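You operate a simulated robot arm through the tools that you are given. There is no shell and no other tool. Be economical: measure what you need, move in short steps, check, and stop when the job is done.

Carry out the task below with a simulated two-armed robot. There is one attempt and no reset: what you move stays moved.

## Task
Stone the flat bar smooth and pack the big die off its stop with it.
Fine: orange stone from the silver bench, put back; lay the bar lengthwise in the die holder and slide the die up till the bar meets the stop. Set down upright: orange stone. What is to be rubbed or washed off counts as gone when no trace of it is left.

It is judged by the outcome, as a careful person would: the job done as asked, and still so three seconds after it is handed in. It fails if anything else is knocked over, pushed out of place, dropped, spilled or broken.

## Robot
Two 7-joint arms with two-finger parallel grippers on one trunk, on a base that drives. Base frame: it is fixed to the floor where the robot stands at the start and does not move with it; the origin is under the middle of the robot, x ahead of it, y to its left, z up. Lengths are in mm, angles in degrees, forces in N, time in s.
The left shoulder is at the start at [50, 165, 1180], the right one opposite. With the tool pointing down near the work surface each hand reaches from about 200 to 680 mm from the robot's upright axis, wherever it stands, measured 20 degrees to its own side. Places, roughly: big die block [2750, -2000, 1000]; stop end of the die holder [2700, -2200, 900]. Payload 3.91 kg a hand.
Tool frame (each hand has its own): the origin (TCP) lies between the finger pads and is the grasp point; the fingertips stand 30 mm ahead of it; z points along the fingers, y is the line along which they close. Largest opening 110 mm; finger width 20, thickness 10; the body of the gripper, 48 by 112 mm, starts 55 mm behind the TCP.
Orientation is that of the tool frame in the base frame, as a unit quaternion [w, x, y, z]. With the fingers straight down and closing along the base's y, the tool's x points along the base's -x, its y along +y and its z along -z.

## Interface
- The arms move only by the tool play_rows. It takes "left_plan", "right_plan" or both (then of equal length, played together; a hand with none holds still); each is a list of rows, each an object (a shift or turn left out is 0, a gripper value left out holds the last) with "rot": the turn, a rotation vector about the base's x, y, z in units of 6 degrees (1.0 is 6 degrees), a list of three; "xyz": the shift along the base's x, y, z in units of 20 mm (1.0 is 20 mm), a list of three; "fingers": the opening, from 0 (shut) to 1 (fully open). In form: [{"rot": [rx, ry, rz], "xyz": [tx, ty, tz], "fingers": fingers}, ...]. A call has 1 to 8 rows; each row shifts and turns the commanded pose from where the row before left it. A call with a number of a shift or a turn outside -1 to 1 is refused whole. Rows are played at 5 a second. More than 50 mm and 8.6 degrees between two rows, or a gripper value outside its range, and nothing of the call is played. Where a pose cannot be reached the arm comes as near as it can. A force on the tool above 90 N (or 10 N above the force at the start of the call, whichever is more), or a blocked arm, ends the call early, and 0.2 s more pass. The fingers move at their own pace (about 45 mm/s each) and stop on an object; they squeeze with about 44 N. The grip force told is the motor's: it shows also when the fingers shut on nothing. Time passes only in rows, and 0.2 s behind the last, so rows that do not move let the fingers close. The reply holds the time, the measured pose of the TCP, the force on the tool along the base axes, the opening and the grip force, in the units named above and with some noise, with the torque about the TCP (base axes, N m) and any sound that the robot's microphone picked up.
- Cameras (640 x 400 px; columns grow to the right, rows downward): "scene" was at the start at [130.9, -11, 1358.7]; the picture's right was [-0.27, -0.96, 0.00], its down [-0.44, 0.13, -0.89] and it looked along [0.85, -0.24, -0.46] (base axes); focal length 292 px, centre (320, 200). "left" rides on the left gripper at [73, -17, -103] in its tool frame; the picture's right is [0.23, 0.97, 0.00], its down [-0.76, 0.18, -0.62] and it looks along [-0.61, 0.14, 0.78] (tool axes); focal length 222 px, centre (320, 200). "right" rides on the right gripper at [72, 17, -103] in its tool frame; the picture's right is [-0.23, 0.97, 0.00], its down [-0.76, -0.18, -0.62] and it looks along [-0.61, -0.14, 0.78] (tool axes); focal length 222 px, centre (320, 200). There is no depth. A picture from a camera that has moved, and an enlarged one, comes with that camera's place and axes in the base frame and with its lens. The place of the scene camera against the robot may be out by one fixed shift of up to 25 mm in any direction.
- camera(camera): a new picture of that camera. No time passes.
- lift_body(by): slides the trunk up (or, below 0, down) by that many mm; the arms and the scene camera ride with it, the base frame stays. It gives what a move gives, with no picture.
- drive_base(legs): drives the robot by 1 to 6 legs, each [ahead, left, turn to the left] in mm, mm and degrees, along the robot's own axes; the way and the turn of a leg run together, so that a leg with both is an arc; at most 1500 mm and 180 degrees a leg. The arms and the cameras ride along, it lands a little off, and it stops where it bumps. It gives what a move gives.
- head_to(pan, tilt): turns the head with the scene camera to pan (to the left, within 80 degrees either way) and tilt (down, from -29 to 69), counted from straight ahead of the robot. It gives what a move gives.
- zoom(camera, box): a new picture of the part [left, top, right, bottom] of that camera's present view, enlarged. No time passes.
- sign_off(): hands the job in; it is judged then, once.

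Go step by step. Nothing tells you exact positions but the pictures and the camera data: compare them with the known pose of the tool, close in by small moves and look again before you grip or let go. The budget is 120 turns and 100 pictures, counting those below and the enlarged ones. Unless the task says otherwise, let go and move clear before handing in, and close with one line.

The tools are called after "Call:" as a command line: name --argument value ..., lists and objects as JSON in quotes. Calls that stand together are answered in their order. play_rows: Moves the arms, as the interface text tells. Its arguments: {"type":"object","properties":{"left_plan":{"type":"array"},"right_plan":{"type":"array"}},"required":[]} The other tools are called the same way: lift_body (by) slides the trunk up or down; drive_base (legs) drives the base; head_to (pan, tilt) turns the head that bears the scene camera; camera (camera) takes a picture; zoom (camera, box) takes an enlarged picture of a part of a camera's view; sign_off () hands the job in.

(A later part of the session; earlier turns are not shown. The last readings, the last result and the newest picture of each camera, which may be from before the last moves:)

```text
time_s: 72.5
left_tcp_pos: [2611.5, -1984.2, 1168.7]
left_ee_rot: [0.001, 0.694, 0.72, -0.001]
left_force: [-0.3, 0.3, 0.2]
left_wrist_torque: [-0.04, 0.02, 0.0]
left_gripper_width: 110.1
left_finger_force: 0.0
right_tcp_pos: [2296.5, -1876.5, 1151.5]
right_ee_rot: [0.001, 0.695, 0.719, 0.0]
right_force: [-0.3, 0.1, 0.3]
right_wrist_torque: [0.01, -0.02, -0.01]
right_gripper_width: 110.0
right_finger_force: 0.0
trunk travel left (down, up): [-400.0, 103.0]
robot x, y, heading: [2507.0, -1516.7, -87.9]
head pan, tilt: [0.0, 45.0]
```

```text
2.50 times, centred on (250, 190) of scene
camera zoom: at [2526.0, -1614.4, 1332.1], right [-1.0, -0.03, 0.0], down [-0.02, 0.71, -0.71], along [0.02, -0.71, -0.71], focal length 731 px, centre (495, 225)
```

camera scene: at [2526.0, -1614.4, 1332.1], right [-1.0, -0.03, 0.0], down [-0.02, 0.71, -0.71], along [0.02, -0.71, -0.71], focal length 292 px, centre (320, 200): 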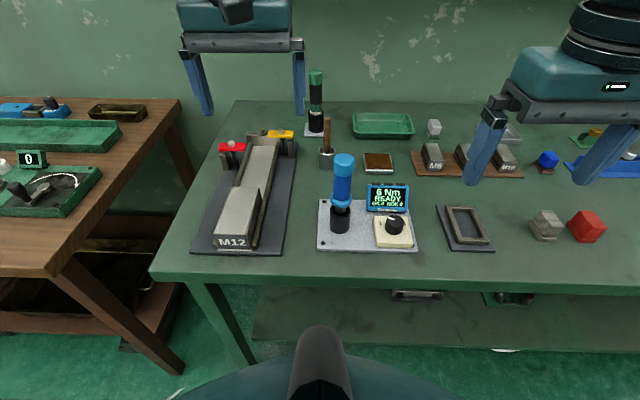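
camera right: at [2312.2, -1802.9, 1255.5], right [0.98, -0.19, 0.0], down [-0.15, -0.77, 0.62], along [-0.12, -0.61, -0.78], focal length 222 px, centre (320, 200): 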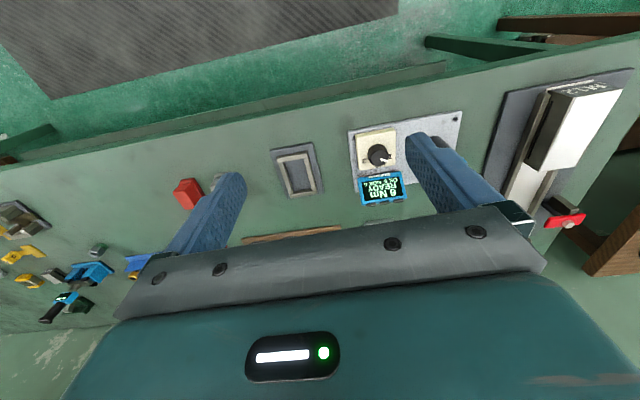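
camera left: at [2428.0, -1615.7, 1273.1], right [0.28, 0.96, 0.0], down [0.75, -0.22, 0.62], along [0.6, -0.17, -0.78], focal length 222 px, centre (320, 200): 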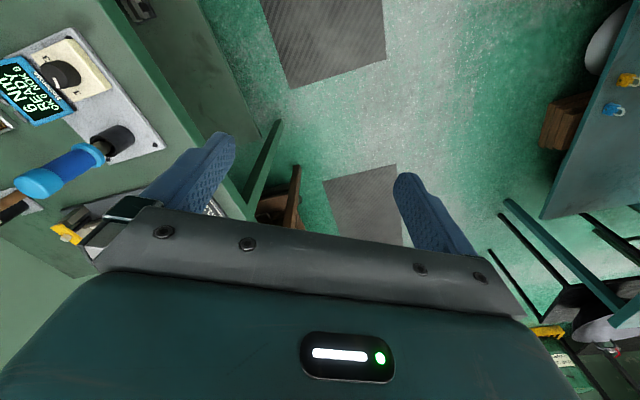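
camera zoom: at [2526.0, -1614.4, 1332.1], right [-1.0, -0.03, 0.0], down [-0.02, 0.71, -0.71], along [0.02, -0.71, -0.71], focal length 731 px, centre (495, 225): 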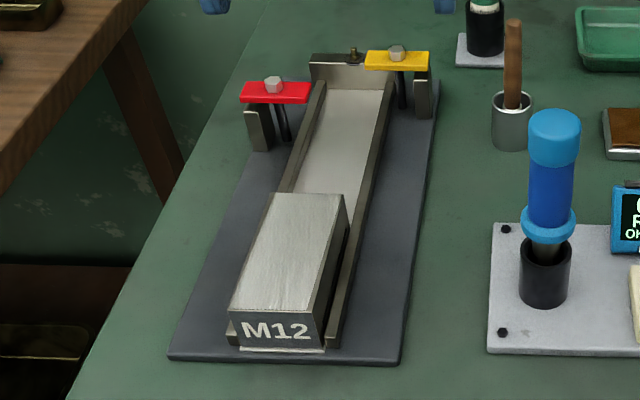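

The brown-topped item looks like a pad in a tray rather than a bar. I'll view the right part of the green bench and the white table.

Call:
drive_base --legs '[[-200, 0, 0], [0, -1150, 0]]'

Call:
head_to --pan 0 --tilt 30

Call:
camera --camera "scene"

Call:
head_to --pan -20 --tilt 30

Call:
camera --camera "scene"

```text
time_s: 79.5
left_tcp_pos: [1468.2, -1828.1, 1168.8]
left_ee_rot: [0.001, 0.692, 0.722, -0.001]
left_force: [0.1, -0.4, -0.5]
left_wrist_torque: [0.02, 0.01, 0.05]
left_gripper_width: 110.1
left_finger_force: 0.0
right_tcp_pos: [1152.9, -1722.8, 1151.8]
right_ee_rot: [0.0, 0.693, 0.721, 0.0]
right_force: [-0.5, 0.5, -0.2]
right_wrist_torque: [0.01, 0.01, 0.0]
right_gripper_width: 109.9
right_finger_force: 0.1
trunk travel left (down, up): [-400.0, 103.0]
robot x, y, heading: [1363.6, -1365.8, -87.9]
head pan, tilt: [0.0, 45.0]
```

```text
time_s: 80.3
left_tcp_pos: [1467.7, -1828.5, 1168.7]
left_ee_rot: [0.0, 0.693, 0.721, 0.0]
left_force: [-0.6, -0.8, 0.4]
left_wrist_torque: [-0.02, -0.01, -0.03]
left_gripper_width: 110.1
left_finger_force: 0.1
right_tcp_pos: [1153.3, -1723.5, 1151.1]
right_ee_rot: [0.0, 0.693, 0.721, 0.0]
right_force: [0.4, -0.3, 0.8]
right_wrist_torque: [-0.02, -0.03, 0.01]
right_gripper_width: 110.1
right_finger_force: 0.0
trunk travel left (down, up): [-400.0, 103.0]
robot x, y, heading: [1360.3, -1362.2, -88.0]
head pan, tilt: [0.0, 30.0]
```

```text
61 pictures are left
camera scene: at [1381.1, -1468.1, 1354.6], right [-1.0, -0.04, 0.0], down [-0.02, 0.5, -0.87], along [0.03, -0.86, -0.5], focal length 292 px, centre (320, 200)
```

scene: 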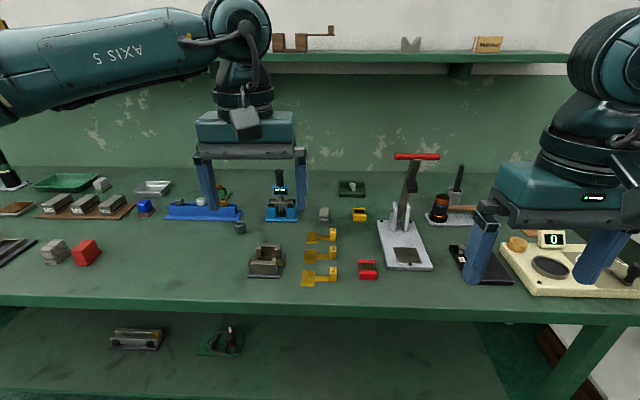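

```text
time_s: 81.1
left_tcp_pos: [1468.4, -1828.3, 1168.3]
left_ee_rot: [0.0, 0.693, 0.721, -0.002]
left_force: [-0.7, -0.8, -0.9]
left_wrist_torque: [0.0, 0.02, 0.0]
left_gripper_width: 110.4
left_finger_force: 0.0
right_tcp_pos: [1153.9, -1722.5, 1150.5]
right_ee_rot: [0.0, 0.693, 0.721, -0.001]
right_force: [0.8, 0.1, -1.0]
right_wrist_torque: [0.04, 0.0, 0.02]
right_gripper_width: 109.8
right_finger_force: 0.1
trunk travel left (down, up): [-400.0, 103.0]
robot x, y, heading: [1360.6, -1360.7, -87.6]
head pan, tilt: [-20.0, 30.0]
```

```text
60 pictures are left
camera scene: at [1350.0, -1463.9, 1354.7], right [-0.95, 0.3, 0.0], down [0.15, 0.48, -0.87], along [-0.26, -0.82, -0.5], focal length 292 px, centre (320, 200)
```

scene: 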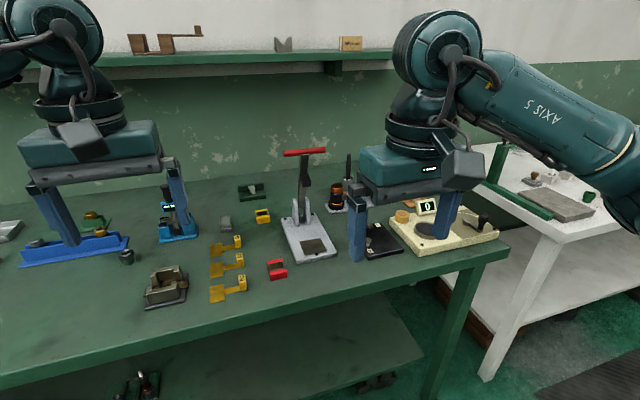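

Call:
zoom --camera "scene" --box '[130, 170, 350, 310]'

Call:
zoom --camera "scene" --box '[340, 140, 640, 300]'

```text
2.86 times, centred on (240, 240) of scene
camera zoom: at [1350.0, -1463.9, 1354.7], right [-0.95, 0.3, 0.0], down [0.15, 0.48, -0.87], along [-0.26, -0.82, -0.5], focal length 836 px, centre (549, 86)
```

zoom: 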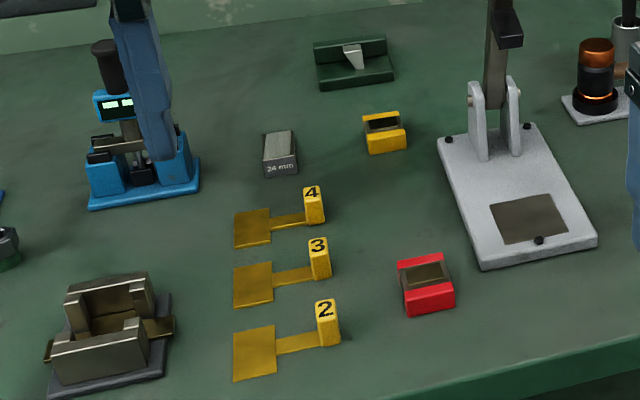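

```text
2.13 times, centred on (490, 220) of scene
camera zoom: at [1350.0, -1463.9, 1354.7], right [-0.95, 0.3, 0.0], down [0.15, 0.48, -0.87], along [-0.26, -0.82, -0.5], focal length 624 px, centre (-43, 157)
```

zoom: 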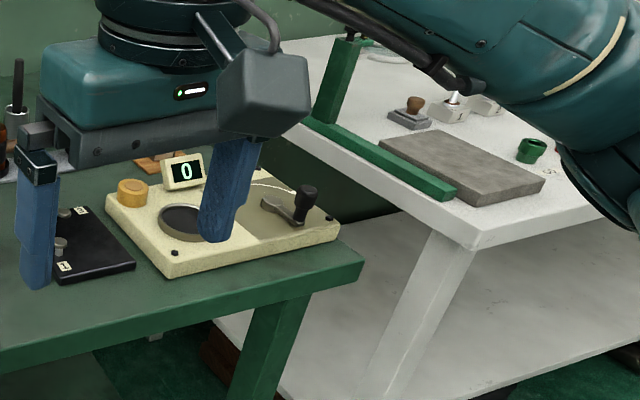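

No bar here either; the black base with two pale bars on the silver bench is the best remaining candidate. I'll drive back there, near the stone.

Call:
drive_base --legs '[[0, -1350, 0], [0, 0, 88], [0, 1050, 0]]'

Call:
head_to --pan 0 --tilt 40

Call:
camera --camera "scene"

Call:
zoom --camera "scene" --box '[220, 150, 440, 290]'

```text
time_s: 96.7
left_tcp_pos: [474.4, -273.5, 1169.4]
left_ee_rot: [0.0, -0.002, 1.0, 0.001]
left_force: [0.2, -0.3, 0.3]
left_wrist_torque: [0.01, 0.02, 0.01]
left_gripper_width: 109.8
left_finger_force: 0.1
right_tcp_pos: [356.2, -582.9, 1150.9]
right_ee_rot: [0.001, 0.0, 1.0, 0.0]
right_force: [-0.2, -0.2, -0.5]
right_wrist_torque: [0.01, 0.02, 0.03]
right_gripper_width: 110.0
right_finger_force: 0.0
trunk travel left (down, up): [-400.0, 103.0]
robot x, y, heading: [6.0, -357.7, 0.2]
head pan, tilt: [-20.0, 30.0]
```

```text
time_s: 97.5
left_tcp_pos: [475.4, -273.0, 1169.6]
left_ee_rot: [0.0, -0.002, 1.0, 0.0]
left_force: [0.3, -0.9, 0.0]
left_wrist_torque: [0.0, 0.0, -0.02]
left_gripper_width: 110.0
left_finger_force: 0.2
right_tcp_pos: [356.1, -584.8, 1151.7]
right_ee_rot: [0.0, -0.001, 1.0, 0.0]
right_force: [1.3, -0.4, -0.5]
right_wrist_torque: [-0.04, -0.02, 0.0]
right_gripper_width: 110.0
right_finger_force: 0.1
trunk travel left (down, up): [-400.0, 103.0]
robot x, y, heading: [3.6, -361.2, 0.2]
head pan, tilt: [0.0, 40.0]
```

```text
57 pictures are left
camera scene: at [132.5, -347.1, 1339.3], right [0.0, -1.0, 0.0], down [-0.64, 0.0, -0.77], along [0.77, 0.0, -0.64], focal length 292 px, centre (320, 200)
```

scene: 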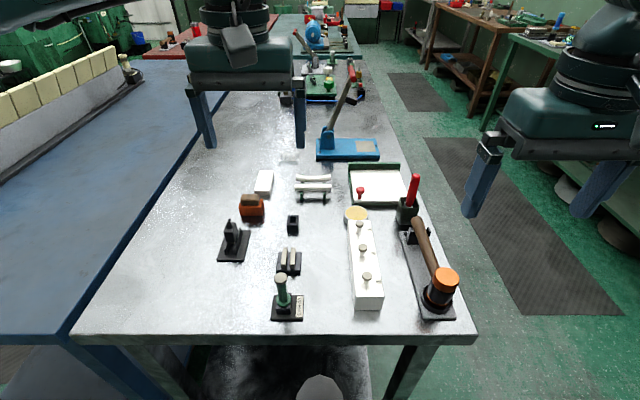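

```text
2.86 times, centred on (330, 220) of scene
camera zoom: at [132.5, -347.1, 1339.3], right [0.0, -1.0, 0.0], down [-0.64, 0.0, -0.77], along [0.77, 0.0, -0.64], focal length 836 px, centre (291, 143)
```

zoom: 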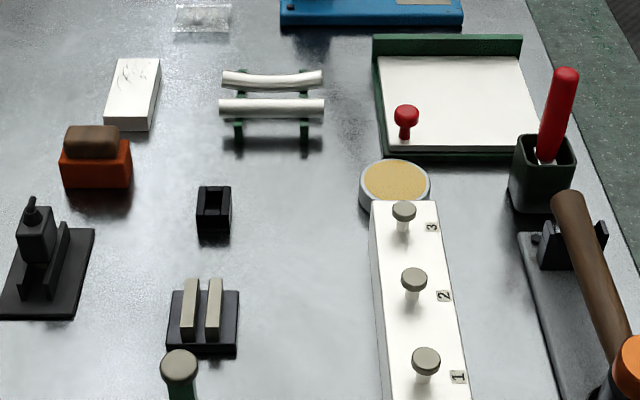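

A white slab with scribbled marks on its top lies right beside the orange stone: likely the bar. Zooming in.

Call:
zoom --camera "scene" --box '[230, 160, 300, 225]'

Call:
camera --camera "left"

```text
6.15 times, centred on (265, 192) of scene
camera zoom: at [132.5, -347.1, 1339.3], right [0.0, -1.0, 0.0], down [-0.64, 0.0, -0.77], along [0.77, 0.0, -0.64], focal length 1800 px, centre (658, 246)
```

zoom: 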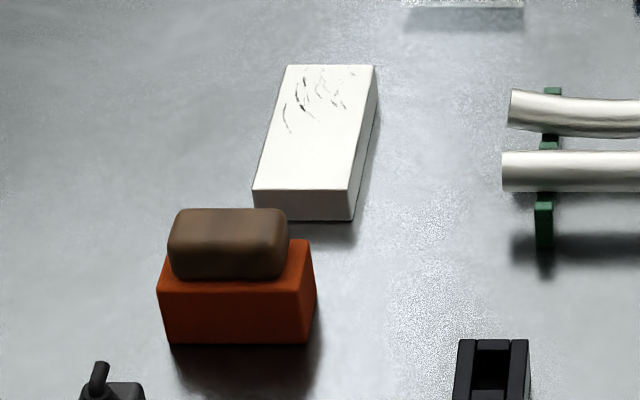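

```text
54 pictures are left
camera left: at [402.1, -290.4, 1273.1], right [-0.23, 0.97, 0.0], down [0.76, 0.18, 0.62], along [0.61, 0.14, -0.78], focal length 222 px, centre (320, 200)
```

left: 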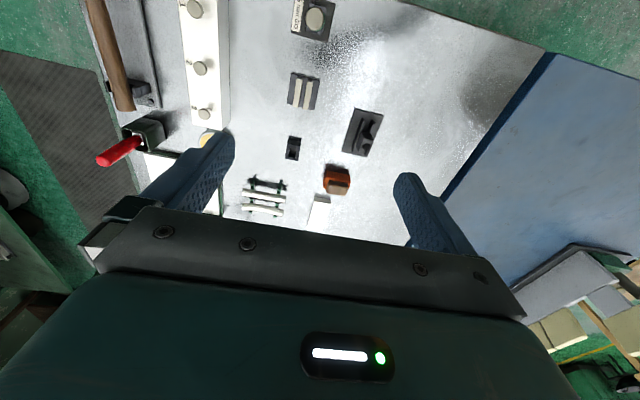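

The white slab with scratches on its far end is the flat bar, about (780, -195), 93x40 mm, and the orange stone is at about (674, -178). I need to stand closer, so I check the clearance between body and bench.

Call:
head_to --pan 0 --tilt 69

Call:
camera --camera "scene"

```text
time_s: 98.5
left_tcp_pos: [474.2, -273.8, 1169.5]
left_ee_rot: [0.001, -0.001, 1.0, 0.0]
left_force: [-0.3, -0.1, -0.1]
left_wrist_torque: [-0.01, 0.01, -0.01]
left_gripper_width: 110.4
left_finger_force: 0.1
right_tcp_pos: [356.3, -584.2, 1150.2]
right_ee_rot: [0.002, -0.001, 1.0, 0.0]
right_force: [-0.4, -0.4, 0.0]
right_wrist_torque: [0.0, -0.01, 0.01]
right_gripper_width: 110.1
right_finger_force: 0.1
trunk travel left (down, up): [-400.0, 103.0]
robot x, y, heading: [6.4, -361.6, 0.3]
head pan, tilt: [0.0, 68.8]
```

```text
53 pictures are left
camera scene: at [103.5, -347.1, 1303.2], right [0.0, -1.0, 0.0], down [-0.93, 0.0, -0.36], along [0.36, 0.0, -0.93], focal length 292 px, centre (320, 200)
```

scene: 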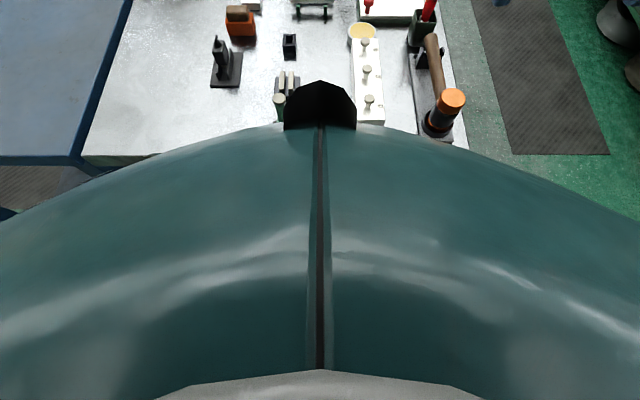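

Call:
drive_base --legs '[[0, -50, 0], [60, 0, 0], [60, 0, 0], [50, 0, 0]]'

Call:
head_to --pan 15 --tilt 42

Call:
camera --camera "scene"

```text
time_s: 100.8
left_tcp_pos: [594.2, -322.0, 1168.7]
left_ee_rot: [0.0, -0.001, 1.0, 0.0]
left_force: [0.6, -0.1, 1.0]
left_wrist_torque: [0.01, -0.01, 0.03]
left_gripper_width: 110.0
left_finger_force: 0.2
right_tcp_pos: [475.2, -633.5, 1151.6]
right_ee_rot: [0.001, 0.0, 1.0, 0.0]
right_force: [-0.6, -0.3, 0.9]
right_wrist_torque: [0.0, 0.01, -0.02]
right_gripper_width: 110.1
right_finger_force: 0.1
trunk travel left (down, up): [-400.0, 103.0]
robot x, y, heading: [121.0, -410.9, 0.1]
head pan, tilt: [0.0, 68.8]
stopped in leg 4: the robot was blocked; the commanded pose is now the measured one
```

```text
time_s: 101.7
left_tcp_pos: [594.2, -321.6, 1167.2]
left_ee_rot: [0.0, -0.003, 1.0, 0.0]
left_force: [-0.1, 0.2, -0.1]
left_wrist_torque: [-0.02, 0.02, -0.01]
left_gripper_width: 110.0
left_finger_force: 0.0
right_tcp_pos: [476.5, -632.8, 1151.3]
right_ee_rot: [0.001, 0.0, 1.0, -0.001]
right_force: [0.1, 0.1, 0.1]
right_wrist_torque: [0.0, -0.01, 0.0]
right_gripper_width: 110.1
right_finger_force: 0.1
trunk travel left (down, up): [-400.0, 103.0]
robot x, y, heading: [127.8, -410.9, -0.0]
head pan, tilt: [15.0, 42.0]
```

```text
52 pictures are left
camera scene: at [248.0, -374.4, 1336.3], right [0.26, -0.97, 0.0], down [-0.65, -0.17, -0.74], along [0.72, 0.19, -0.67], focal length 292 px, centre (320, 200)
```

scene: 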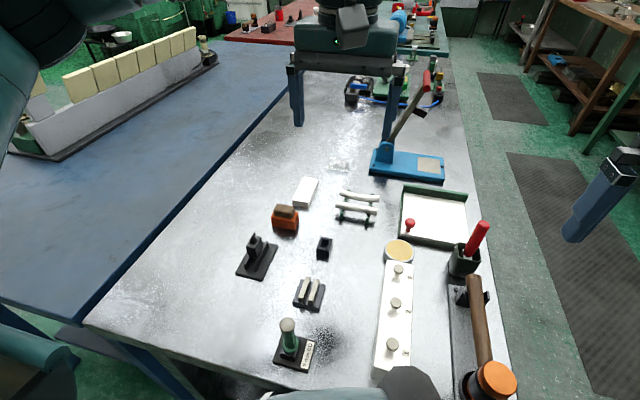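

The base stopped against the bench; standing at x≈128 I can reach the stone and the bar's near end. I'll bring the left hand above the bar's near end.

Call:
play_rows --left_plan '[{"xyz": [1, 0.8, 0]}, {"xyz": [1, 0.8, 0]}, {"xyz": [1, 0.8, -1]}, {"xyz": [1, 0.8, -1]}, {"xyz": [1, 0.8, -1]}, {"xyz": [1, 0.8, -1]}, {"xyz": [1, 0.8, -1]}, {"xyz": [1, 0.75, -1]}]'

Call:
camera --camera "left"

Call:
camera --camera "scene"

```text
time_s: 103.5
left_tcp_pos: [753.3, -196.2, 1048.8]
left_ee_rot: [0.001, -0.001, 1.0, 0.0]
left_force: [-0.4, 0.1, -0.9]
left_wrist_torque: [-0.01, 0.02, -0.04]
left_gripper_width: 109.9
left_finger_force: 0.1
right_tcp_pos: [476.1, -632.6, 1151.1]
right_ee_rot: [0.001, 0.001, 1.0, 0.0]
right_force: [0.1, 0.3, 0.2]
right_wrist_torque: [0.02, 0.0, 0.0]
right_gripper_width: 110.1
right_finger_force: 0.2
trunk travel left (down, up): [-400.0, 103.0]
robot x, y, heading: [125.9, -408.2, 0.2]
head pan, tilt: [15.0, 42.0]
```

```text
51 pictures are left
camera left: at [681.5, -213.7, 1153.4], right [-0.23, 0.97, 0.0], down [0.76, 0.18, 0.62], along [0.61, 0.14, -0.78], focal length 222 px, centre (320, 200)
```

left: 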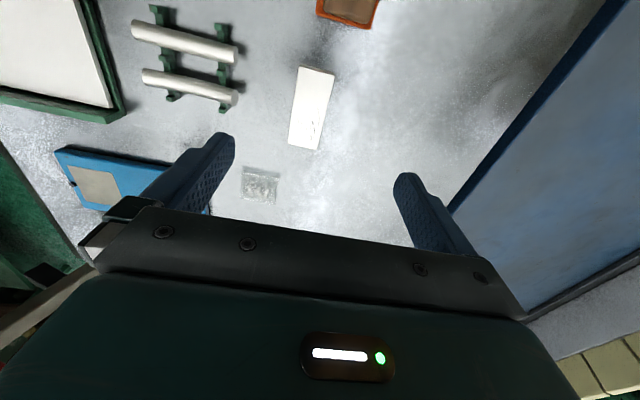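

```text
50 pictures are left
camera scene: at [248.3, -374.3, 1336.3], right [0.26, -0.97, 0.0], down [-0.65, -0.17, -0.74], along [0.72, 0.19, -0.67], focal length 292 px, centre (320, 200)
```

scene: 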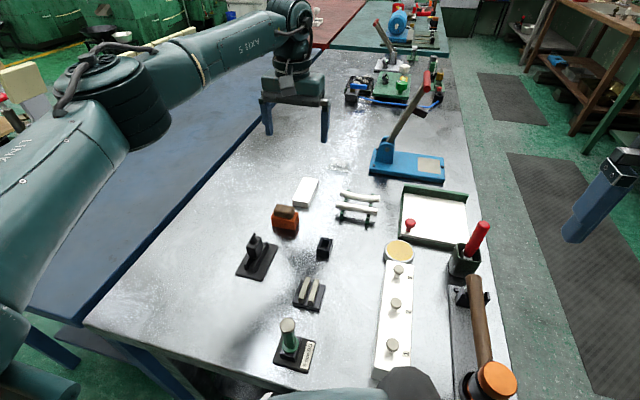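

Bar centre by the hand camera is about (771, -208), near end x≈724. I'll descend to grip its near part.

Call:
play_rows --left_plan '[{"xyz": [-0.25, -0.6, -0.5], "fingers": 0.62}, {"xyz": [0, 0, -1]}, {"xyz": [0, 0, -1]}, {"xyz": [0, 0, -1]}, {"xyz": [0, 0, -1]}, {"xyz": [0, 0, -1]}, {"xyz": [0, 0, -0.5]}]'

Call:
camera --camera "left"

```text
time_s: 105.1
left_tcp_pos: [748.3, -208.1, 928.5]
left_ee_rot: [0.0, -0.002, 1.0, 0.002]
left_force: [-0.4, 0.7, 0.4]
left_wrist_torque: [-0.01, -0.02, -0.02]
left_gripper_width: 68.3
left_finger_force: 0.0
right_tcp_pos: [476.2, -632.1, 1151.7]
right_ee_rot: [0.001, 0.0, 1.0, 0.0]
right_force: [-1.1, 0.9, 0.3]
right_wrist_torque: [-0.01, 0.02, -0.02]
right_gripper_width: 110.1
right_finger_force: 0.1
trunk travel left (down, up): [-400.0, 103.0]
robot x, y, heading: [122.2, -408.8, 0.3]
head pan, tilt: [15.0, 42.0]
```

```text
49 pictures are left
camera left: at [675.9, -224.3, 1032.2], right [-0.23, 0.97, 0.0], down [0.76, 0.18, 0.62], along [0.61, 0.14, -0.78], focal length 222 px, centre (320, 200)
```

left: 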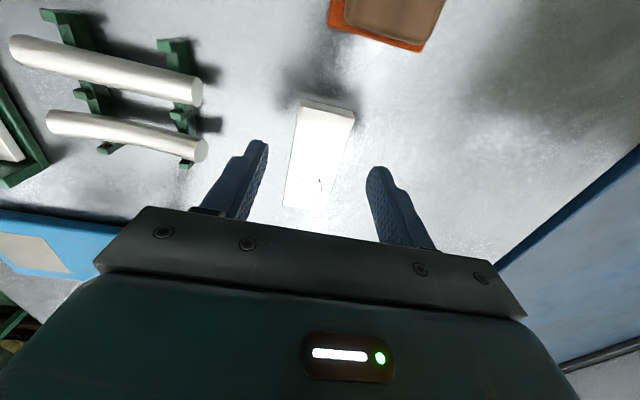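

Call:
play_rows --left_plan '[{"xyz": [0, -0.05, -1]}, {"xyz": [0, 0, -0.8]}, {"xyz": [0, 0, -0.4], "fingers": 0.3}, {"fingers": 0}, {}, {}, {}]'

```text
time_s: 106.7
left_tcp_pos: [749.3, -207.6, 885.5]
left_ee_rot: [0.0, -0.002, 1.0, -0.001]
left_force: [-0.2, 1.9, -0.3]
left_wrist_torque: [0.13, -0.23, 0.11]
left_gripper_width: 41.5
left_finger_force: 44.0
right_tcp_pos: [475.8, -633.8, 1152.1]
right_ee_rot: [0.001, 0.0, 1.0, 0.001]
right_force: [-0.1, 0.2, -0.4]
right_wrist_torque: [0.01, -0.07, 0.02]
right_gripper_width: 110.4
right_finger_force: 0.1
trunk travel left (down, up): [-400.0, 103.0]
robot x, y, heading: [125.7, -409.2, 0.3]
head pan, tilt: [15.0, 42.0]
```

Bar gripped (41.5 mm). I'll lift it and set it down nearer, at about (661, -80), on the free area.

Call:
play_rows --left_plan '[{"xyz": [0, 0, 1]}, {"xyz": [0, 0, 1]}, {"xyz": [0, 0, 1]}, {"xyz": [0, 0.8, 0.5]}, {"xyz": [-0.5, 1, 0]}, {"xyz": [-1, 1, 0]}, {"xyz": [-1, 1, 0]}, {"xyz": [-1, 1, 0]}]'

Call:
play_rows --left_plan '[{"xyz": [-1, 0.8, 0]}, {"xyz": [-1, 0.8, -1]}, {"xyz": [0, 0, -1]}, {"xyz": [0, 0, -1]}]'

Call:
camera --camera "scene"

```text
time_s: 108.5
left_tcp_pos: [678.7, -110.7, 953.1]
left_ee_rot: [0.0, -0.002, 1.0, 0.0]
left_force: [-0.3, 0.3, -5.9]
left_wrist_torque: [0.01, 0.08, 0.0]
left_gripper_width: 41.6
left_finger_force: 43.8
right_tcp_pos: [475.6, -632.2, 1152.2]
right_ee_rot: [0.001, -0.001, 1.0, 0.0]
right_force: [0.2, -0.2, 0.3]
right_wrist_torque: [0.02, -0.01, -0.03]
right_gripper_width: 110.2
right_finger_force: 0.1
trunk travel left (down, up): [-400.0, 103.0]
robot x, y, heading: [126.3, -412.9, -0.1]
head pan, tilt: [15.0, 42.0]
```

```text
time_s: 109.5
left_tcp_pos: [642.0, -80.5, 894.7]
left_ee_rot: [0.0, -0.001, 1.0, 0.0]
left_force: [-0.2, 0.2, -5.2]
left_wrist_torque: [-0.01, 0.11, 0.01]
left_gripper_width: 41.4
left_finger_force: 44.0
right_tcp_pos: [477.7, -632.6, 1150.4]
right_ee_rot: [0.0, 0.0, 1.0, 0.0]
right_force: [-0.6, -0.6, 0.2]
right_wrist_torque: [0.04, 0.01, 0.0]
right_gripper_width: 109.9
right_finger_force: 0.1
trunk travel left (down, up): [-400.0, 103.0]
robot x, y, heading: [124.6, -410.7, 0.1]
head pan, tilt: [15.0, 42.0]
```

```text
48 pictures are left
camera scene: at [248.5, -373.9, 1336.3], right [0.26, -0.97, 0.0], down [-0.65, -0.17, -0.74], along [0.72, 0.19, -0.67], focal length 292 px, centre (320, 200)
```

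scene: 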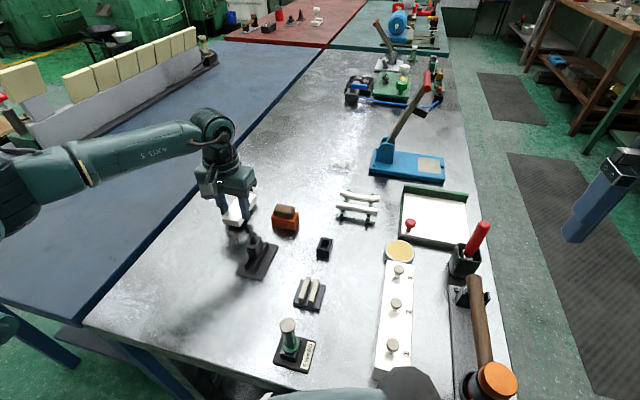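

Call:
play_rows --left_plan '[{"xyz": [0, 0, -0.25]}, {"xyz": [0, 0, -0.2]}, {"fingers": 0.6}, {}, {"xyz": [0, 0, 1]}, {"xyz": [0, 0, 1]}, {"xyz": [0, 0, 1]}, {"xyz": [0, 0, 1]}]'

Call:
play_rows --left_plan '[{"xyz": [0.4, -1, 1]}, {"xyz": [0.4, -1, 0]}, {"xyz": [0.4, -1, 0]}, {"xyz": [0, -1, 0]}, {"xyz": [0, -1, 0]}, {"xyz": [0, -0.5, 0], "fingers": 0.8}]'

Call:
camera --camera "left"

```text
time_s: 111.3
left_tcp_pos: [638.4, -78.9, 965.5]
left_ee_rot: [0.0, -0.002, 1.0, -0.001]
left_force: [-0.3, 0.2, 0.0]
left_wrist_torque: [-0.02, 0.02, 0.0]
left_gripper_width: 66.0
left_finger_force: 0.0
right_tcp_pos: [477.1, -632.2, 1151.4]
right_ee_rot: [0.001, 0.0, 1.0, 0.001]
right_force: [0.3, 0.3, 0.2]
right_wrist_torque: [-0.01, 0.0, -0.01]
right_gripper_width: 110.0
right_finger_force: 0.1
trunk travel left (down, up): [-400.0, 103.0]
robot x, y, heading: [122.2, -411.0, 0.0]
head pan, tilt: [15.0, 42.0]
```

```text
time_s: 112.7
left_tcp_pos: [664.4, -192.1, 985.3]
left_ee_rot: [0.0, -0.001, 1.0, 0.0]
left_force: [-0.4, 0.0, -0.8]
left_wrist_torque: [0.01, -0.01, -0.02]
left_gripper_width: 87.9
left_finger_force: 0.0
right_tcp_pos: [476.0, -633.1, 1150.6]
right_ee_rot: [0.001, 0.0, 1.0, 0.0]
right_force: [-0.3, -0.8, -0.7]
right_wrist_torque: [-0.02, 0.0, -0.02]
right_gripper_width: 110.1
right_finger_force: 0.0
trunk travel left (down, up): [-400.0, 103.0]
robot x, y, heading: [124.4, -410.1, 0.3]
head pan, tilt: [15.0, 42.0]
```

```text
47 pictures are left
camera left: at [591.5, -209.0, 1090.0], right [-0.23, 0.97, 0.0], down [0.76, 0.18, 0.62], along [0.61, 0.14, -0.78], focal length 222 px, centre (320, 200)
```

left: 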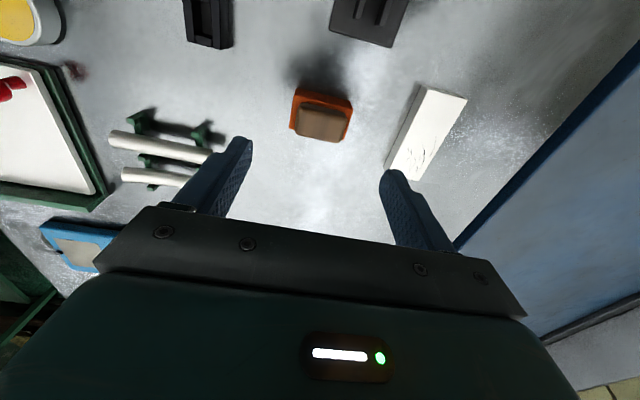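

The stone sits at about (658, -192), handle ~40 mm wide in y. I'll descend to its handle and grip.

Call:
play_rows --left_plan '[{"xyz": [-0.3, 0, -1], "fingers": 0.65}, {"xyz": [0, 0, -1]}, {"xyz": [0, 0, -1]}, {}]'

Call:
zoom --camera "left" --box '[200, 60, 480, 240]'

Call:
zoom --camera "scene" --box '[210, 150, 340, 250]'

```text
time_s: 113.7
left_tcp_pos: [657.6, -189.8, 924.3]
left_ee_rot: [0.0, -0.002, 1.0, 0.0]
left_force: [-0.4, 0.4, 0.1]
left_wrist_torque: [-0.01, 0.01, 0.0]
left_gripper_width: 71.7
left_finger_force: 0.0
right_tcp_pos: [475.4, -632.9, 1152.5]
right_ee_rot: [0.001, 0.0, 1.0, -0.001]
right_force: [-0.1, -0.6, 0.9]
right_wrist_torque: [-0.01, 0.0, 0.0]
right_gripper_width: 109.9
right_finger_force: 0.3
trunk travel left (down, up): [-400.0, 103.0]
robot x, y, heading: [120.2, -409.8, 0.2]
head pan, tilt: [15.0, 42.0]
```

```text
2.22 times, centred on (340, 150) of left
camera zoom: at [584.7, -206.3, 1028.8], right [-0.23, 0.97, 0.0], down [0.76, 0.18, 0.62], along [0.61, 0.14, -0.78], focal length 494 px, centre (276, 311)
```

zoom: 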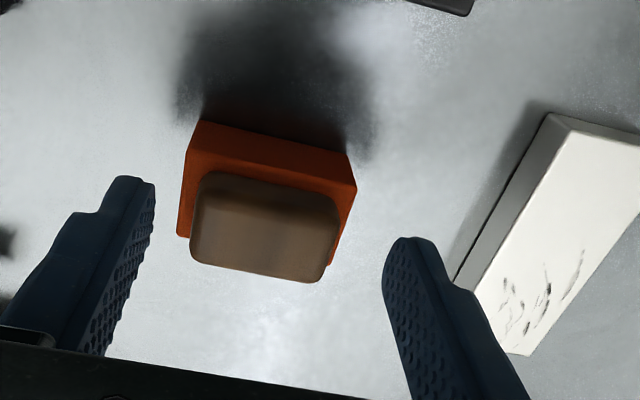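

```text
4.00 times, centred on (275, 200) of scene
camera zoom: at [247.9, -374.4, 1336.4], right [0.26, -0.97, 0.0], down [-0.65, -0.17, -0.74], along [0.72, 0.19, -0.67], focal length 1170 px, centre (500, 200)
```

zoom: 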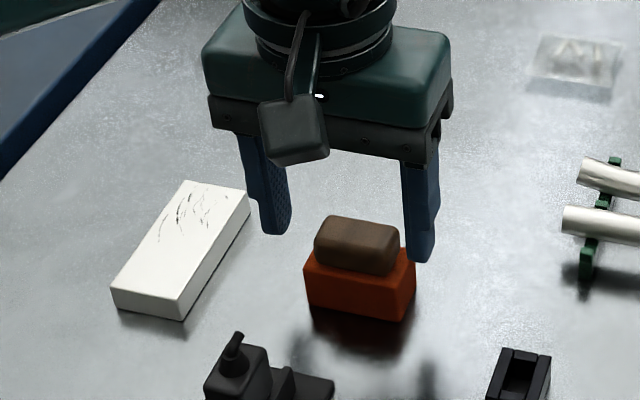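

Call:
play_rows --left_plan '[{"xyz": [0, 0, -0.4]}, {"xyz": [0, 0, -0.25]}, {"fingers": 0.3}, {"fingers": 0}, {}, {}]'

Call:
zoom --camera "scene" --box '[210, 150, 340, 250]'

```text
time_s: 115.1
left_tcp_pos: [657.8, -188.8, 911.5]
left_ee_rot: [0.0, -0.002, 1.0, 0.0]
left_force: [1.0, -0.6, 0.7]
left_wrist_torque: [-0.05, -0.08, -0.02]
left_gripper_width: 43.1
left_finger_force: 43.9
right_tcp_pos: [476.1, -633.9, 1150.7]
right_ee_rot: [0.001, 0.0, 1.0, 0.0]
right_force: [0.4, -0.9, 0.1]
right_wrist_torque: [0.0, 0.03, -0.02]
right_gripper_width: 110.1
right_finger_force: 0.0
trunk travel left (down, up): [-400.0, 103.0]
robot x, y, heading: [122.8, -410.5, -0.0]
head pan, tilt: [15.0, 42.0]
```

```text
4.00 times, centred on (275, 200) of scene
camera zoom: at [247.9, -374.4, 1336.4], right [0.26, -0.97, 0.0], down [-0.65, -0.17, -0.74], along [0.72, 0.19, -0.67], focal length 1170 px, centre (500, 200)
```

zoom: 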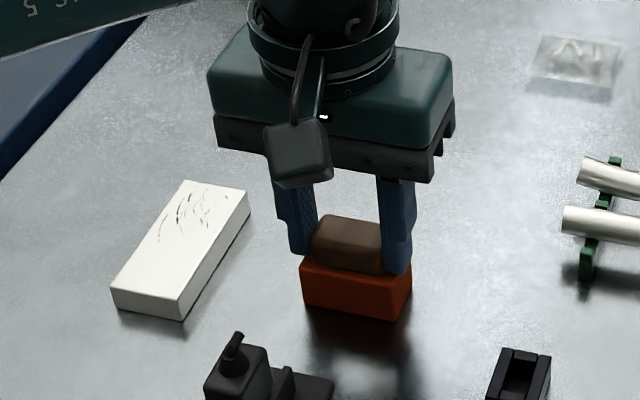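

Stone gripped. I'll lift it, carry it over the bar's scratched half and lower to just above contact.

Call:
play_rows --left_plan '[{"xyz": [0, 0, 1]}, {"xyz": [0, 0, 1]}, {"xyz": [0, 1, 0.5]}, {"xyz": [0.3, 1, 0]}, {"xyz": [0.5, 1, 0]}, {"xyz": [0.5, 1, 0]}, {"xyz": [0, 1, 0]}, {"xyz": [0, 0.45, -0.5]}]'

Call:
play_rows --left_plan '[{"xyz": [0, 0, -0.6]}, {}]'

Call:
zoom --camera "scene" --box '[180, 140, 310, 240]'

```text
time_s: 116.9
left_tcp_pos: [683.1, -81.0, 951.8]
left_ee_rot: [0.001, -0.002, 1.0, 0.0]
left_force: [-0.2, 0.1, -1.6]
left_wrist_torque: [-0.02, 0.02, 0.02]
left_gripper_width: 42.9
left_finger_force: 43.6
right_tcp_pos: [475.6, -633.3, 1152.0]
right_ee_rot: [0.001, -0.001, 1.0, 0.0]
right_force: [0.1, 0.6, -0.9]
right_wrist_torque: [-0.03, -0.03, -0.05]
right_gripper_width: 110.0
right_finger_force: 0.0
trunk travel left (down, up): [-400.0, 103.0]
robot x, y, heading: [124.6, -410.3, 0.2]
head pan, tilt: [15.0, 42.0]
```

```text
time_s: 117.5
left_tcp_pos: [684.1, -81.7, 941.2]
left_ee_rot: [0.0, -0.002, 1.0, 0.0]
left_force: [-0.5, 0.8, -1.2]
left_wrist_torque: [0.0, -0.01, 0.04]
left_gripper_width: 43.1
left_finger_force: 43.8
right_tcp_pos: [476.3, -632.2, 1150.9]
right_ee_rot: [0.001, -0.001, 1.0, 0.0]
right_force: [-0.6, 0.0, -0.3]
right_wrist_torque: [0.0, -0.01, 0.02]
right_gripper_width: 109.9
right_finger_force: 0.0
trunk travel left (down, up): [-400.0, 103.0]
robot x, y, heading: [124.3, -410.7, 0.0]
head pan, tilt: [15.0, 42.0]
```

```text
4.00 times, centred on (245, 190) of scene
camera zoom: at [248.0, -374.3, 1336.4], right [0.26, -0.97, 0.0], down [-0.65, -0.17, -0.74], along [0.72, 0.19, -0.67], focal length 1170 px, centre (620, 240)
```

zoom: 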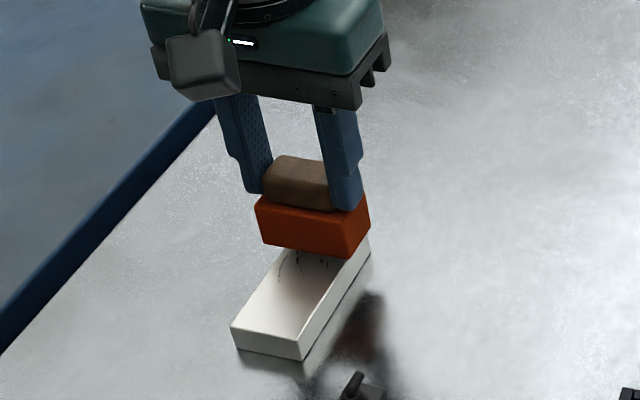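

Call:
play_rows --left_plan '[{"xyz": [0, 0, -0.3]}, {"xyz": [0, 0, -0.2]}, {}]'

```text
time_s: 118.3
left_tcp_pos: [685.1, -80.9, 930.1]
left_ee_rot: [0.0, -0.002, 1.0, 0.0]
left_force: [-0.6, 0.0, 1.0]
left_wrist_torque: [-0.01, -0.02, 0.02]
left_gripper_width: 43.0
left_finger_force: 44.3
right_tcp_pos: [475.4, -632.6, 1151.1]
right_ee_rot: [0.001, 0.001, 1.0, 0.0]
right_force: [-0.8, 0.2, -1.0]
right_wrist_torque: [-0.01, -0.03, 0.05]
right_gripper_width: 110.0
right_finger_force: 0.1
trunk travel left (down, up): [-400.0, 103.0]
robot x, y, heading: [126.1, -410.4, 0.4]
head pan, tilt: [15.0, 42.0]
```

Call:
play_rows --left_plan '[{"xyz": [0, 0, -0.08]}, {}, {"xyz": [-0.4, 0, 0]}, {"xyz": [0.6, 0, 0]}]'

```text
time_s: 119.3
left_tcp_pos: [684.5, -82.2, 930.4]
left_ee_rot: [0.001, -0.002, 1.0, 0.0]
left_force: [-4.3, -1.3, 9.7]
left_wrist_torque: [-0.04, 0.26, 0.02]
left_gripper_width: 42.9
left_finger_force: 44.1
right_tcp_pos: [474.3, -633.5, 1151.7]
right_ee_rot: [0.002, -0.001, 1.0, 0.001]
right_force: [0.1, 0.4, 0.5]
right_wrist_torque: [0.04, -0.01, -0.01]
right_gripper_width: 109.9
right_finger_force: 0.0
trunk travel left (down, up): [-400.0, 103.0]
robot x, y, heading: [127.6, -410.7, -0.2]
head pan, tilt: [15.0, 42.0]
```

Contact with about 11 N and no sign of slip. Now strokes along the bar over the scratched half.

Call:
play_rows --left_plan '[{"xyz": [0.7, 0, 0]}, {"xyz": [-0.9, 0, 0]}, {"xyz": [-0.9, 0, 0]}, {"xyz": [0.9, 0, 0]}, {"xyz": [0.9, 0, 0]}, {"xyz": [-0.9, 0, 0]}, {"xyz": [-0.9, 0, 0]}, {"xyz": [0.9, 0, 0]}]'

Call:
zoom --camera "scene" --box '[180, 140, 310, 240]'

```text
time_s: 121.1
left_tcp_pos: [681.2, -81.3, 929.4]
left_ee_rot: [0.0, -0.003, 1.0, 0.001]
left_force: [-3.9, 0.6, 9.6]
left_wrist_torque: [-0.09, 0.11, -0.02]
left_gripper_width: 43.0
left_finger_force: 44.1
right_tcp_pos: [475.0, -633.3, 1150.7]
right_ee_rot: [0.001, 0.0, 1.0, 0.001]
right_force: [-0.1, 0.6, 0.2]
right_wrist_torque: [0.03, -0.02, 0.03]
right_gripper_width: 110.1
right_finger_force: 0.1
trunk travel left (down, up): [-400.0, 103.0]
robot x, y, heading: [120.4, -408.5, -0.1]
head pan, tilt: [15.0, 42.0]
```

```text
4.00 times, centred on (245, 190) of scene
camera zoom: at [246.7, -375.2, 1336.5], right [0.26, -0.97, 0.0], down [-0.65, -0.17, -0.74], along [0.72, 0.19, -0.67], focal length 1170 px, centre (620, 240)
```

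zoom: 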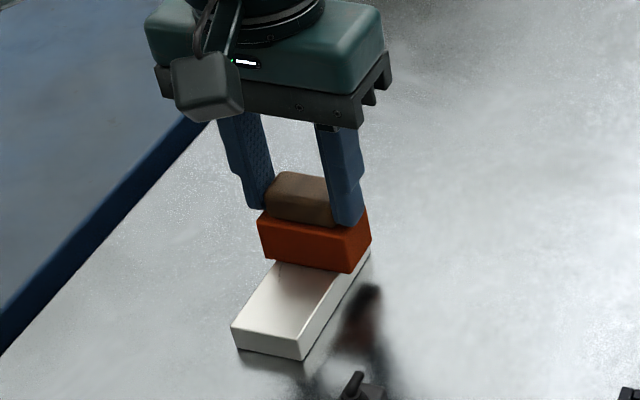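

Call:
play_rows --left_plan '[{"xyz": [1, 0.15, 0]}, {"xyz": [-1, 0, 0]}, {"xyz": [-1, 0, 0]}, {"xyz": [1, -0.3, 0]}, {"xyz": [1, 0, 0]}, {"xyz": [-1, 0, 0]}, {"xyz": [-1, 0.15, 0]}, {"xyz": [1, 0, 0]}]'

Call:
play_rows --left_plan '[{"xyz": [0, 0, 1]}, {"xyz": [0, -0.2, 1]}, {"xyz": [0, -1, 0]}, {"xyz": [0, -1, 0]}, {"xyz": [-0.3, -1, 0]}, {"xyz": [-0.5, -1, 0]}, {"xyz": [-0.5, -1, 0]}]'

Call:
zoom --camera "scene" --box '[190, 160, 290, 240]'

Call:
zoom --camera "left" --box '[360, 60, 540, 220]'

```text
time_s: 122.9
left_tcp_pos: [683.0, -80.9, 930.0]
left_ee_rot: [0.0, -0.002, 1.0, 0.001]
left_force: [-3.5, -0.1, 8.4]
left_wrist_torque: [-0.03, 0.12, 0.02]
left_gripper_width: 43.0
left_finger_force: 44.3
right_tcp_pos: [475.5, -633.7, 1152.0]
right_ee_rot: [0.002, -0.002, 1.0, 0.0]
right_force: [0.3, 0.7, 0.6]
right_wrist_torque: [0.0, -0.01, -0.02]
right_gripper_width: 109.8
right_finger_force: 0.1
trunk travel left (down, up): [-400.0, 103.0]
robot x, y, heading: [123.3, -407.0, 0.1]
head pan, tilt: [15.0, 42.0]
```

```text
time_s: 124.5
left_tcp_pos: [655.7, -184.8, 968.2]
left_ee_rot: [0.0, -0.001, 1.0, 0.002]
left_force: [0.3, 0.2, -1.6]
left_wrist_torque: [0.01, 0.01, 0.0]
left_gripper_width: 43.2
left_finger_force: 43.7
right_tcp_pos: [475.9, -633.6, 1151.6]
right_ee_rot: [0.001, -0.001, 1.0, 0.0]
right_force: [0.1, -0.5, -0.2]
right_wrist_torque: [0.0, 0.0, 0.0]
right_gripper_width: 109.7
right_finger_force: 0.1
trunk travel left (down, up): [-400.0, 103.0]
robot x, y, heading: [124.2, -411.3, 0.0]
head pan, tilt: [15.0, 42.0]
```

```text
5.00 times, centred on (240, 200) of scene
camera zoom: at [248.0, -374.5, 1336.4], right [0.26, -0.97, 0.0], down [-0.65, -0.17, -0.74], along [0.72, 0.19, -0.67], focal length 1462 px, centre (720, 200)
```

zoom: 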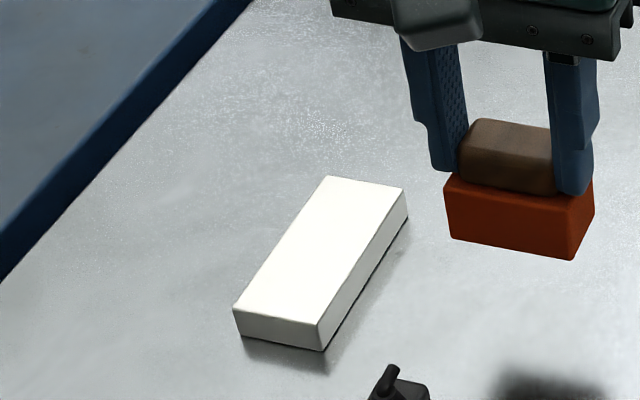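

```text
2.50 times, centred on (450, 140) of left
camera zoom: at [584.4, -202.9, 1072.9], right [-0.23, 0.97, 0.0], down [0.76, 0.18, 0.62], along [0.61, 0.14, -0.78], focal length 555 px, centre (-5, 350)
```

zoom: 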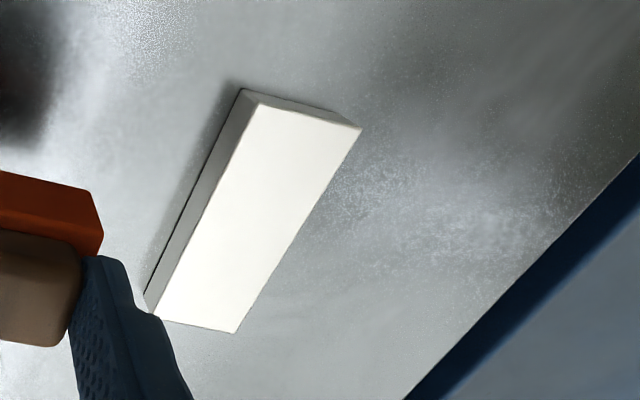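

The top is clean with no trace left. Now I set the stone back at its original spot.

Call:
play_rows --left_plan '[{"xyz": [0.1, -0.2, -1]}, {"xyz": [0, 0, -1]}, {"xyz": [0, 0, -0.6]}, {"xyz": [0, 0, -0.15]}, {}]'

```text
time_s: 125.7
left_tcp_pos: [659.4, -188.7, 913.0]
left_ee_rot: [0.0, -0.001, 1.0, 0.0]
left_force: [-0.4, 0.1, -1.7]
left_wrist_torque: [-0.06, 0.01, 0.01]
left_gripper_width: 43.2
left_finger_force: 44.1
right_tcp_pos: [476.2, -632.7, 1151.7]
right_ee_rot: [0.001, -0.001, 1.0, 0.0]
right_force: [-0.8, 1.0, 0.0]
right_wrist_torque: [0.01, 0.0, 0.02]
right_gripper_width: 110.2
right_finger_force: 0.0
trunk travel left (down, up): [-400.0, 103.0]
robot x, y, heading: [126.1, -408.8, 0.1]
head pan, tilt: [15.0, 42.0]
```

Call:
play_rows --left_plan '[{"xyz": [0, 0, -0.08]}, {"fingers": 0.65}, {}, {"xyz": [0, 0, 1]}, {"xyz": [0, 0, 1]}, {"xyz": [0, 0, 1]}, {"xyz": [0, 1, 0]}, {"xyz": [0, 1, 0]}]'

Call:
play_rows --left_plan '[{"xyz": [0, 1, 0]}, {"xyz": [0, 1, 0]}, {"xyz": [0, 1, 0]}, {"xyz": [0, 0.45, 0]}]'

Call:
camera --camera "left"

```text
time_s: 127.5
left_tcp_pos: [659.4, -149.7, 974.6]
left_ee_rot: [0.0, -0.002, 1.0, 0.0]
left_force: [0.1, -0.2, -0.1]
left_wrist_torque: [0.01, 0.0, 0.01]
left_gripper_width: 71.4
left_finger_force: 0.1
right_tcp_pos: [476.4, -632.5, 1152.1]
right_ee_rot: [0.0, 0.0, 1.0, 0.0]
right_force: [0.7, -0.9, 0.6]
right_wrist_torque: [0.02, 0.02, -0.01]
right_gripper_width: 109.8
right_finger_force: 0.1
trunk travel left (down, up): [-400.0, 103.0]
robot x, y, heading: [121.7, -409.5, 0.3]
head pan, tilt: [15.0, 42.0]
```

```text
time_s: 128.5
left_tcp_pos: [659.4, -80.2, 972.0]
left_ee_rot: [0.0, -0.002, 1.0, 0.0]
left_force: [0.0, 0.0, -1.1]
left_wrist_torque: [0.01, 0.0, 0.02]
left_gripper_width: 71.5
left_finger_force: 0.0
right_tcp_pos: [475.8, -633.2, 1151.3]
right_ee_rot: [0.001, -0.001, 1.0, 0.0]
right_force: [0.1, 0.0, -0.2]
right_wrist_torque: [0.0, 0.0, -0.03]
right_gripper_width: 110.0
right_finger_force: 0.0
trunk travel left (down, up): [-400.0, 103.0]
robot x, y, heading: [125.5, -408.2, 0.1]
head pan, tilt: [15.0, 42.0]
```

```text
39 pictures are left
camera left: at [587.5, -97.1, 1076.9], right [-0.23, 0.97, 0.0], down [0.76, 0.18, 0.62], along [0.61, 0.14, -0.78], focal length 222 px, centre (320, 200)
```

left: 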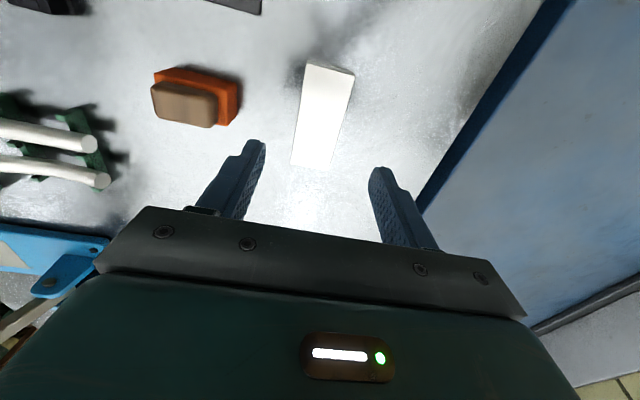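

Stone is back upright; the bar lies at (660, -80) turned about 5°. The die channel is ~65 mm wide, so I'll grip the bar by its ends (95 mm): turn the hand 85° and open fully.

Call:
play_rows --left_plan '[{"rot": [0, 0, -1], "xyz": [0, 0, 1], "fingers": 1}, {"rot": [0, 0, -1]}, {"rot": [0, 0, -1]}, {"rot": [0, 0, -1]}, {"rot": [0, 0, -1]}, {"rot": [0, 0, -1]}, {"rot": [0, 0, -1]}, {"rot": [0, 0, -1]}]'

Call:
play_rows --left_plan '[{"rot": [0, 0, -1]}, {"rot": [0, 0, -1]}, {"rot": [0, 0, -1]}, {"rot": [0, 0, -1]}, {"rot": [0, 0, -1]}, {"rot": [0, 0, -1]}, {"rot": [0, 0, -0.2]}, {}]'

Call:
camera --camera "left"

```text
time_s: 130.3
left_tcp_pos: [625.9, -94.3, 1007.3]
left_ee_rot: [0.0, 0.232, 0.973, 0.0]
left_force: [-0.4, 0.3, -0.9]
left_wrist_torque: [0.01, -0.04, -0.01]
left_gripper_width: 109.9
left_finger_force: 0.1
left hand out of reach, approached as far as the arm can: row 4, 5, 6, 7, 8
right_tcp_pos: [475.5, -633.7, 1151.1]
right_ee_rot: [0.0, 0.001, 1.0, 0.0]
right_force: [-0.2, -0.2, 0.2]
right_wrist_torque: [-0.01, 0.0, -0.02]
right_gripper_width: 109.9
right_finger_force: 0.1
trunk travel left (down, up): [-400.0, 103.0]
robot x, y, heading: [122.9, -410.3, 0.1]
head pan, tilt: [15.0, 42.0]
```

```text
time_s: 132.1
left_tcp_pos: [558.9, -145.0, 1008.1]
left_ee_rot: [0.0, 0.366, 0.931, -0.001]
left_force: [-0.3, 0.5, 1.2]
left_wrist_torque: [0.0, 0.02, 0.01]
left_gripper_width: 110.1
left_finger_force: 0.0
left hand out of reach, approached as far as the arm can: row 1, 2, 3, 4, 5, 6
right_tcp_pos: [476.8, -633.6, 1152.0]
right_ee_rot: [0.001, 0.0, 1.0, 0.0]
right_force: [-0.1, -0.7, 0.1]
right_wrist_torque: [0.0, 0.01, 0.0]
right_gripper_width: 109.9
right_finger_force: 0.0
trunk travel left (down, up): [-400.0, 103.0]
robot x, y, heading: [125.4, -413.0, 0.0]
head pan, tilt: [15.0, 42.0]
```

```text
38 pictures are left
camera left: at [493.3, -107.6, 1111.8], right [0.5, 0.87, 0.0], down [0.68, -0.39, 0.62], along [0.54, -0.31, -0.78], focal length 222 px, centre (320, 200)
```

left: 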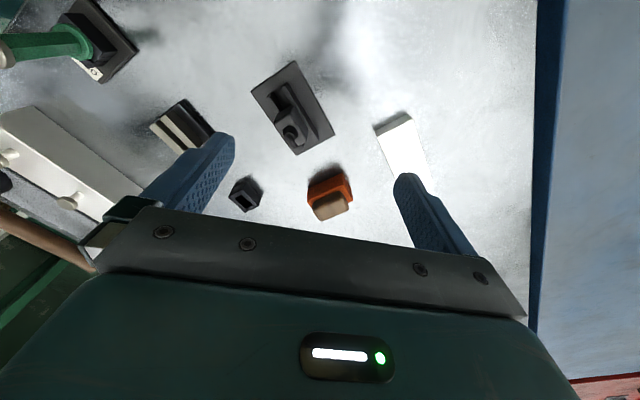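

The wrist limits that way; I'll turn it the other way round.

Call:
play_rows --left_plan '[{"rot": [0, 0, 1]}, {"rot": [0, 0, 1]}, {"rot": [0, 0, 1]}, {"rot": [0, 0, 1]}, {"rot": [0, 0, 1]}, {"rot": [0, 0, 1]}, {"rot": [0, 0, 1]}, {"rot": [0, 0, 1]}]'

Call:
play_rows --left_plan '[{"rot": [0, 0, 1]}, {"rot": [0, 0, 1]}, {"rot": [0, 0, 1]}, {"rot": [0, 0, 1]}, {"rot": [0, 0, 1]}, {"rot": [0, 0, 1]}, {"rot": [0, 0, 1]}, {"rot": [0, 0, 1]}]'

```text
time_s: 133.9
left_tcp_pos: [558.0, -143.4, 1007.1]
left_ee_rot: [0.0, -0.044, 0.999, 0.0]
left_force: [1.2, 0.4, -0.1]
left_wrist_torque: [0.01, -0.01, 0.02]
left_gripper_width: 110.0
left_finger_force: 0.0
right_tcp_pos: [476.1, -633.2, 1151.5]
right_ee_rot: [0.001, 0.001, 1.0, 0.0]
right_force: [-0.2, 0.1, -0.2]
right_wrist_torque: [0.0, 0.0, 0.0]
right_gripper_width: 110.0
right_finger_force: 0.0
trunk travel left (down, up): [-400.0, 103.0]
robot x, y, heading: [123.9, -412.5, 0.2]
head pan, tilt: [15.0, 42.0]
```

```text
time_s: 135.7
left_tcp_pos: [557.9, -143.7, 1007.8]
left_ee_rot: [0.0, -0.448, 0.894, 0.0]
left_force: [0.2, 0.2, -0.2]
left_wrist_torque: [0.01, 0.03, -0.01]
left_gripper_width: 110.0
left_finger_force: 0.1
right_tcp_pos: [477.0, -632.6, 1150.7]
right_ee_rot: [0.001, -0.001, 1.0, 0.0]
right_force: [0.4, -0.4, 0.2]
right_wrist_torque: [-0.01, -0.04, 0.04]
right_gripper_width: 109.7
right_finger_force: 0.0
trunk travel left (down, up): [-400.0, 103.0]
robot x, y, heading: [123.9, -408.1, 0.0]
head pan, tilt: [15.0, 42.0]
```

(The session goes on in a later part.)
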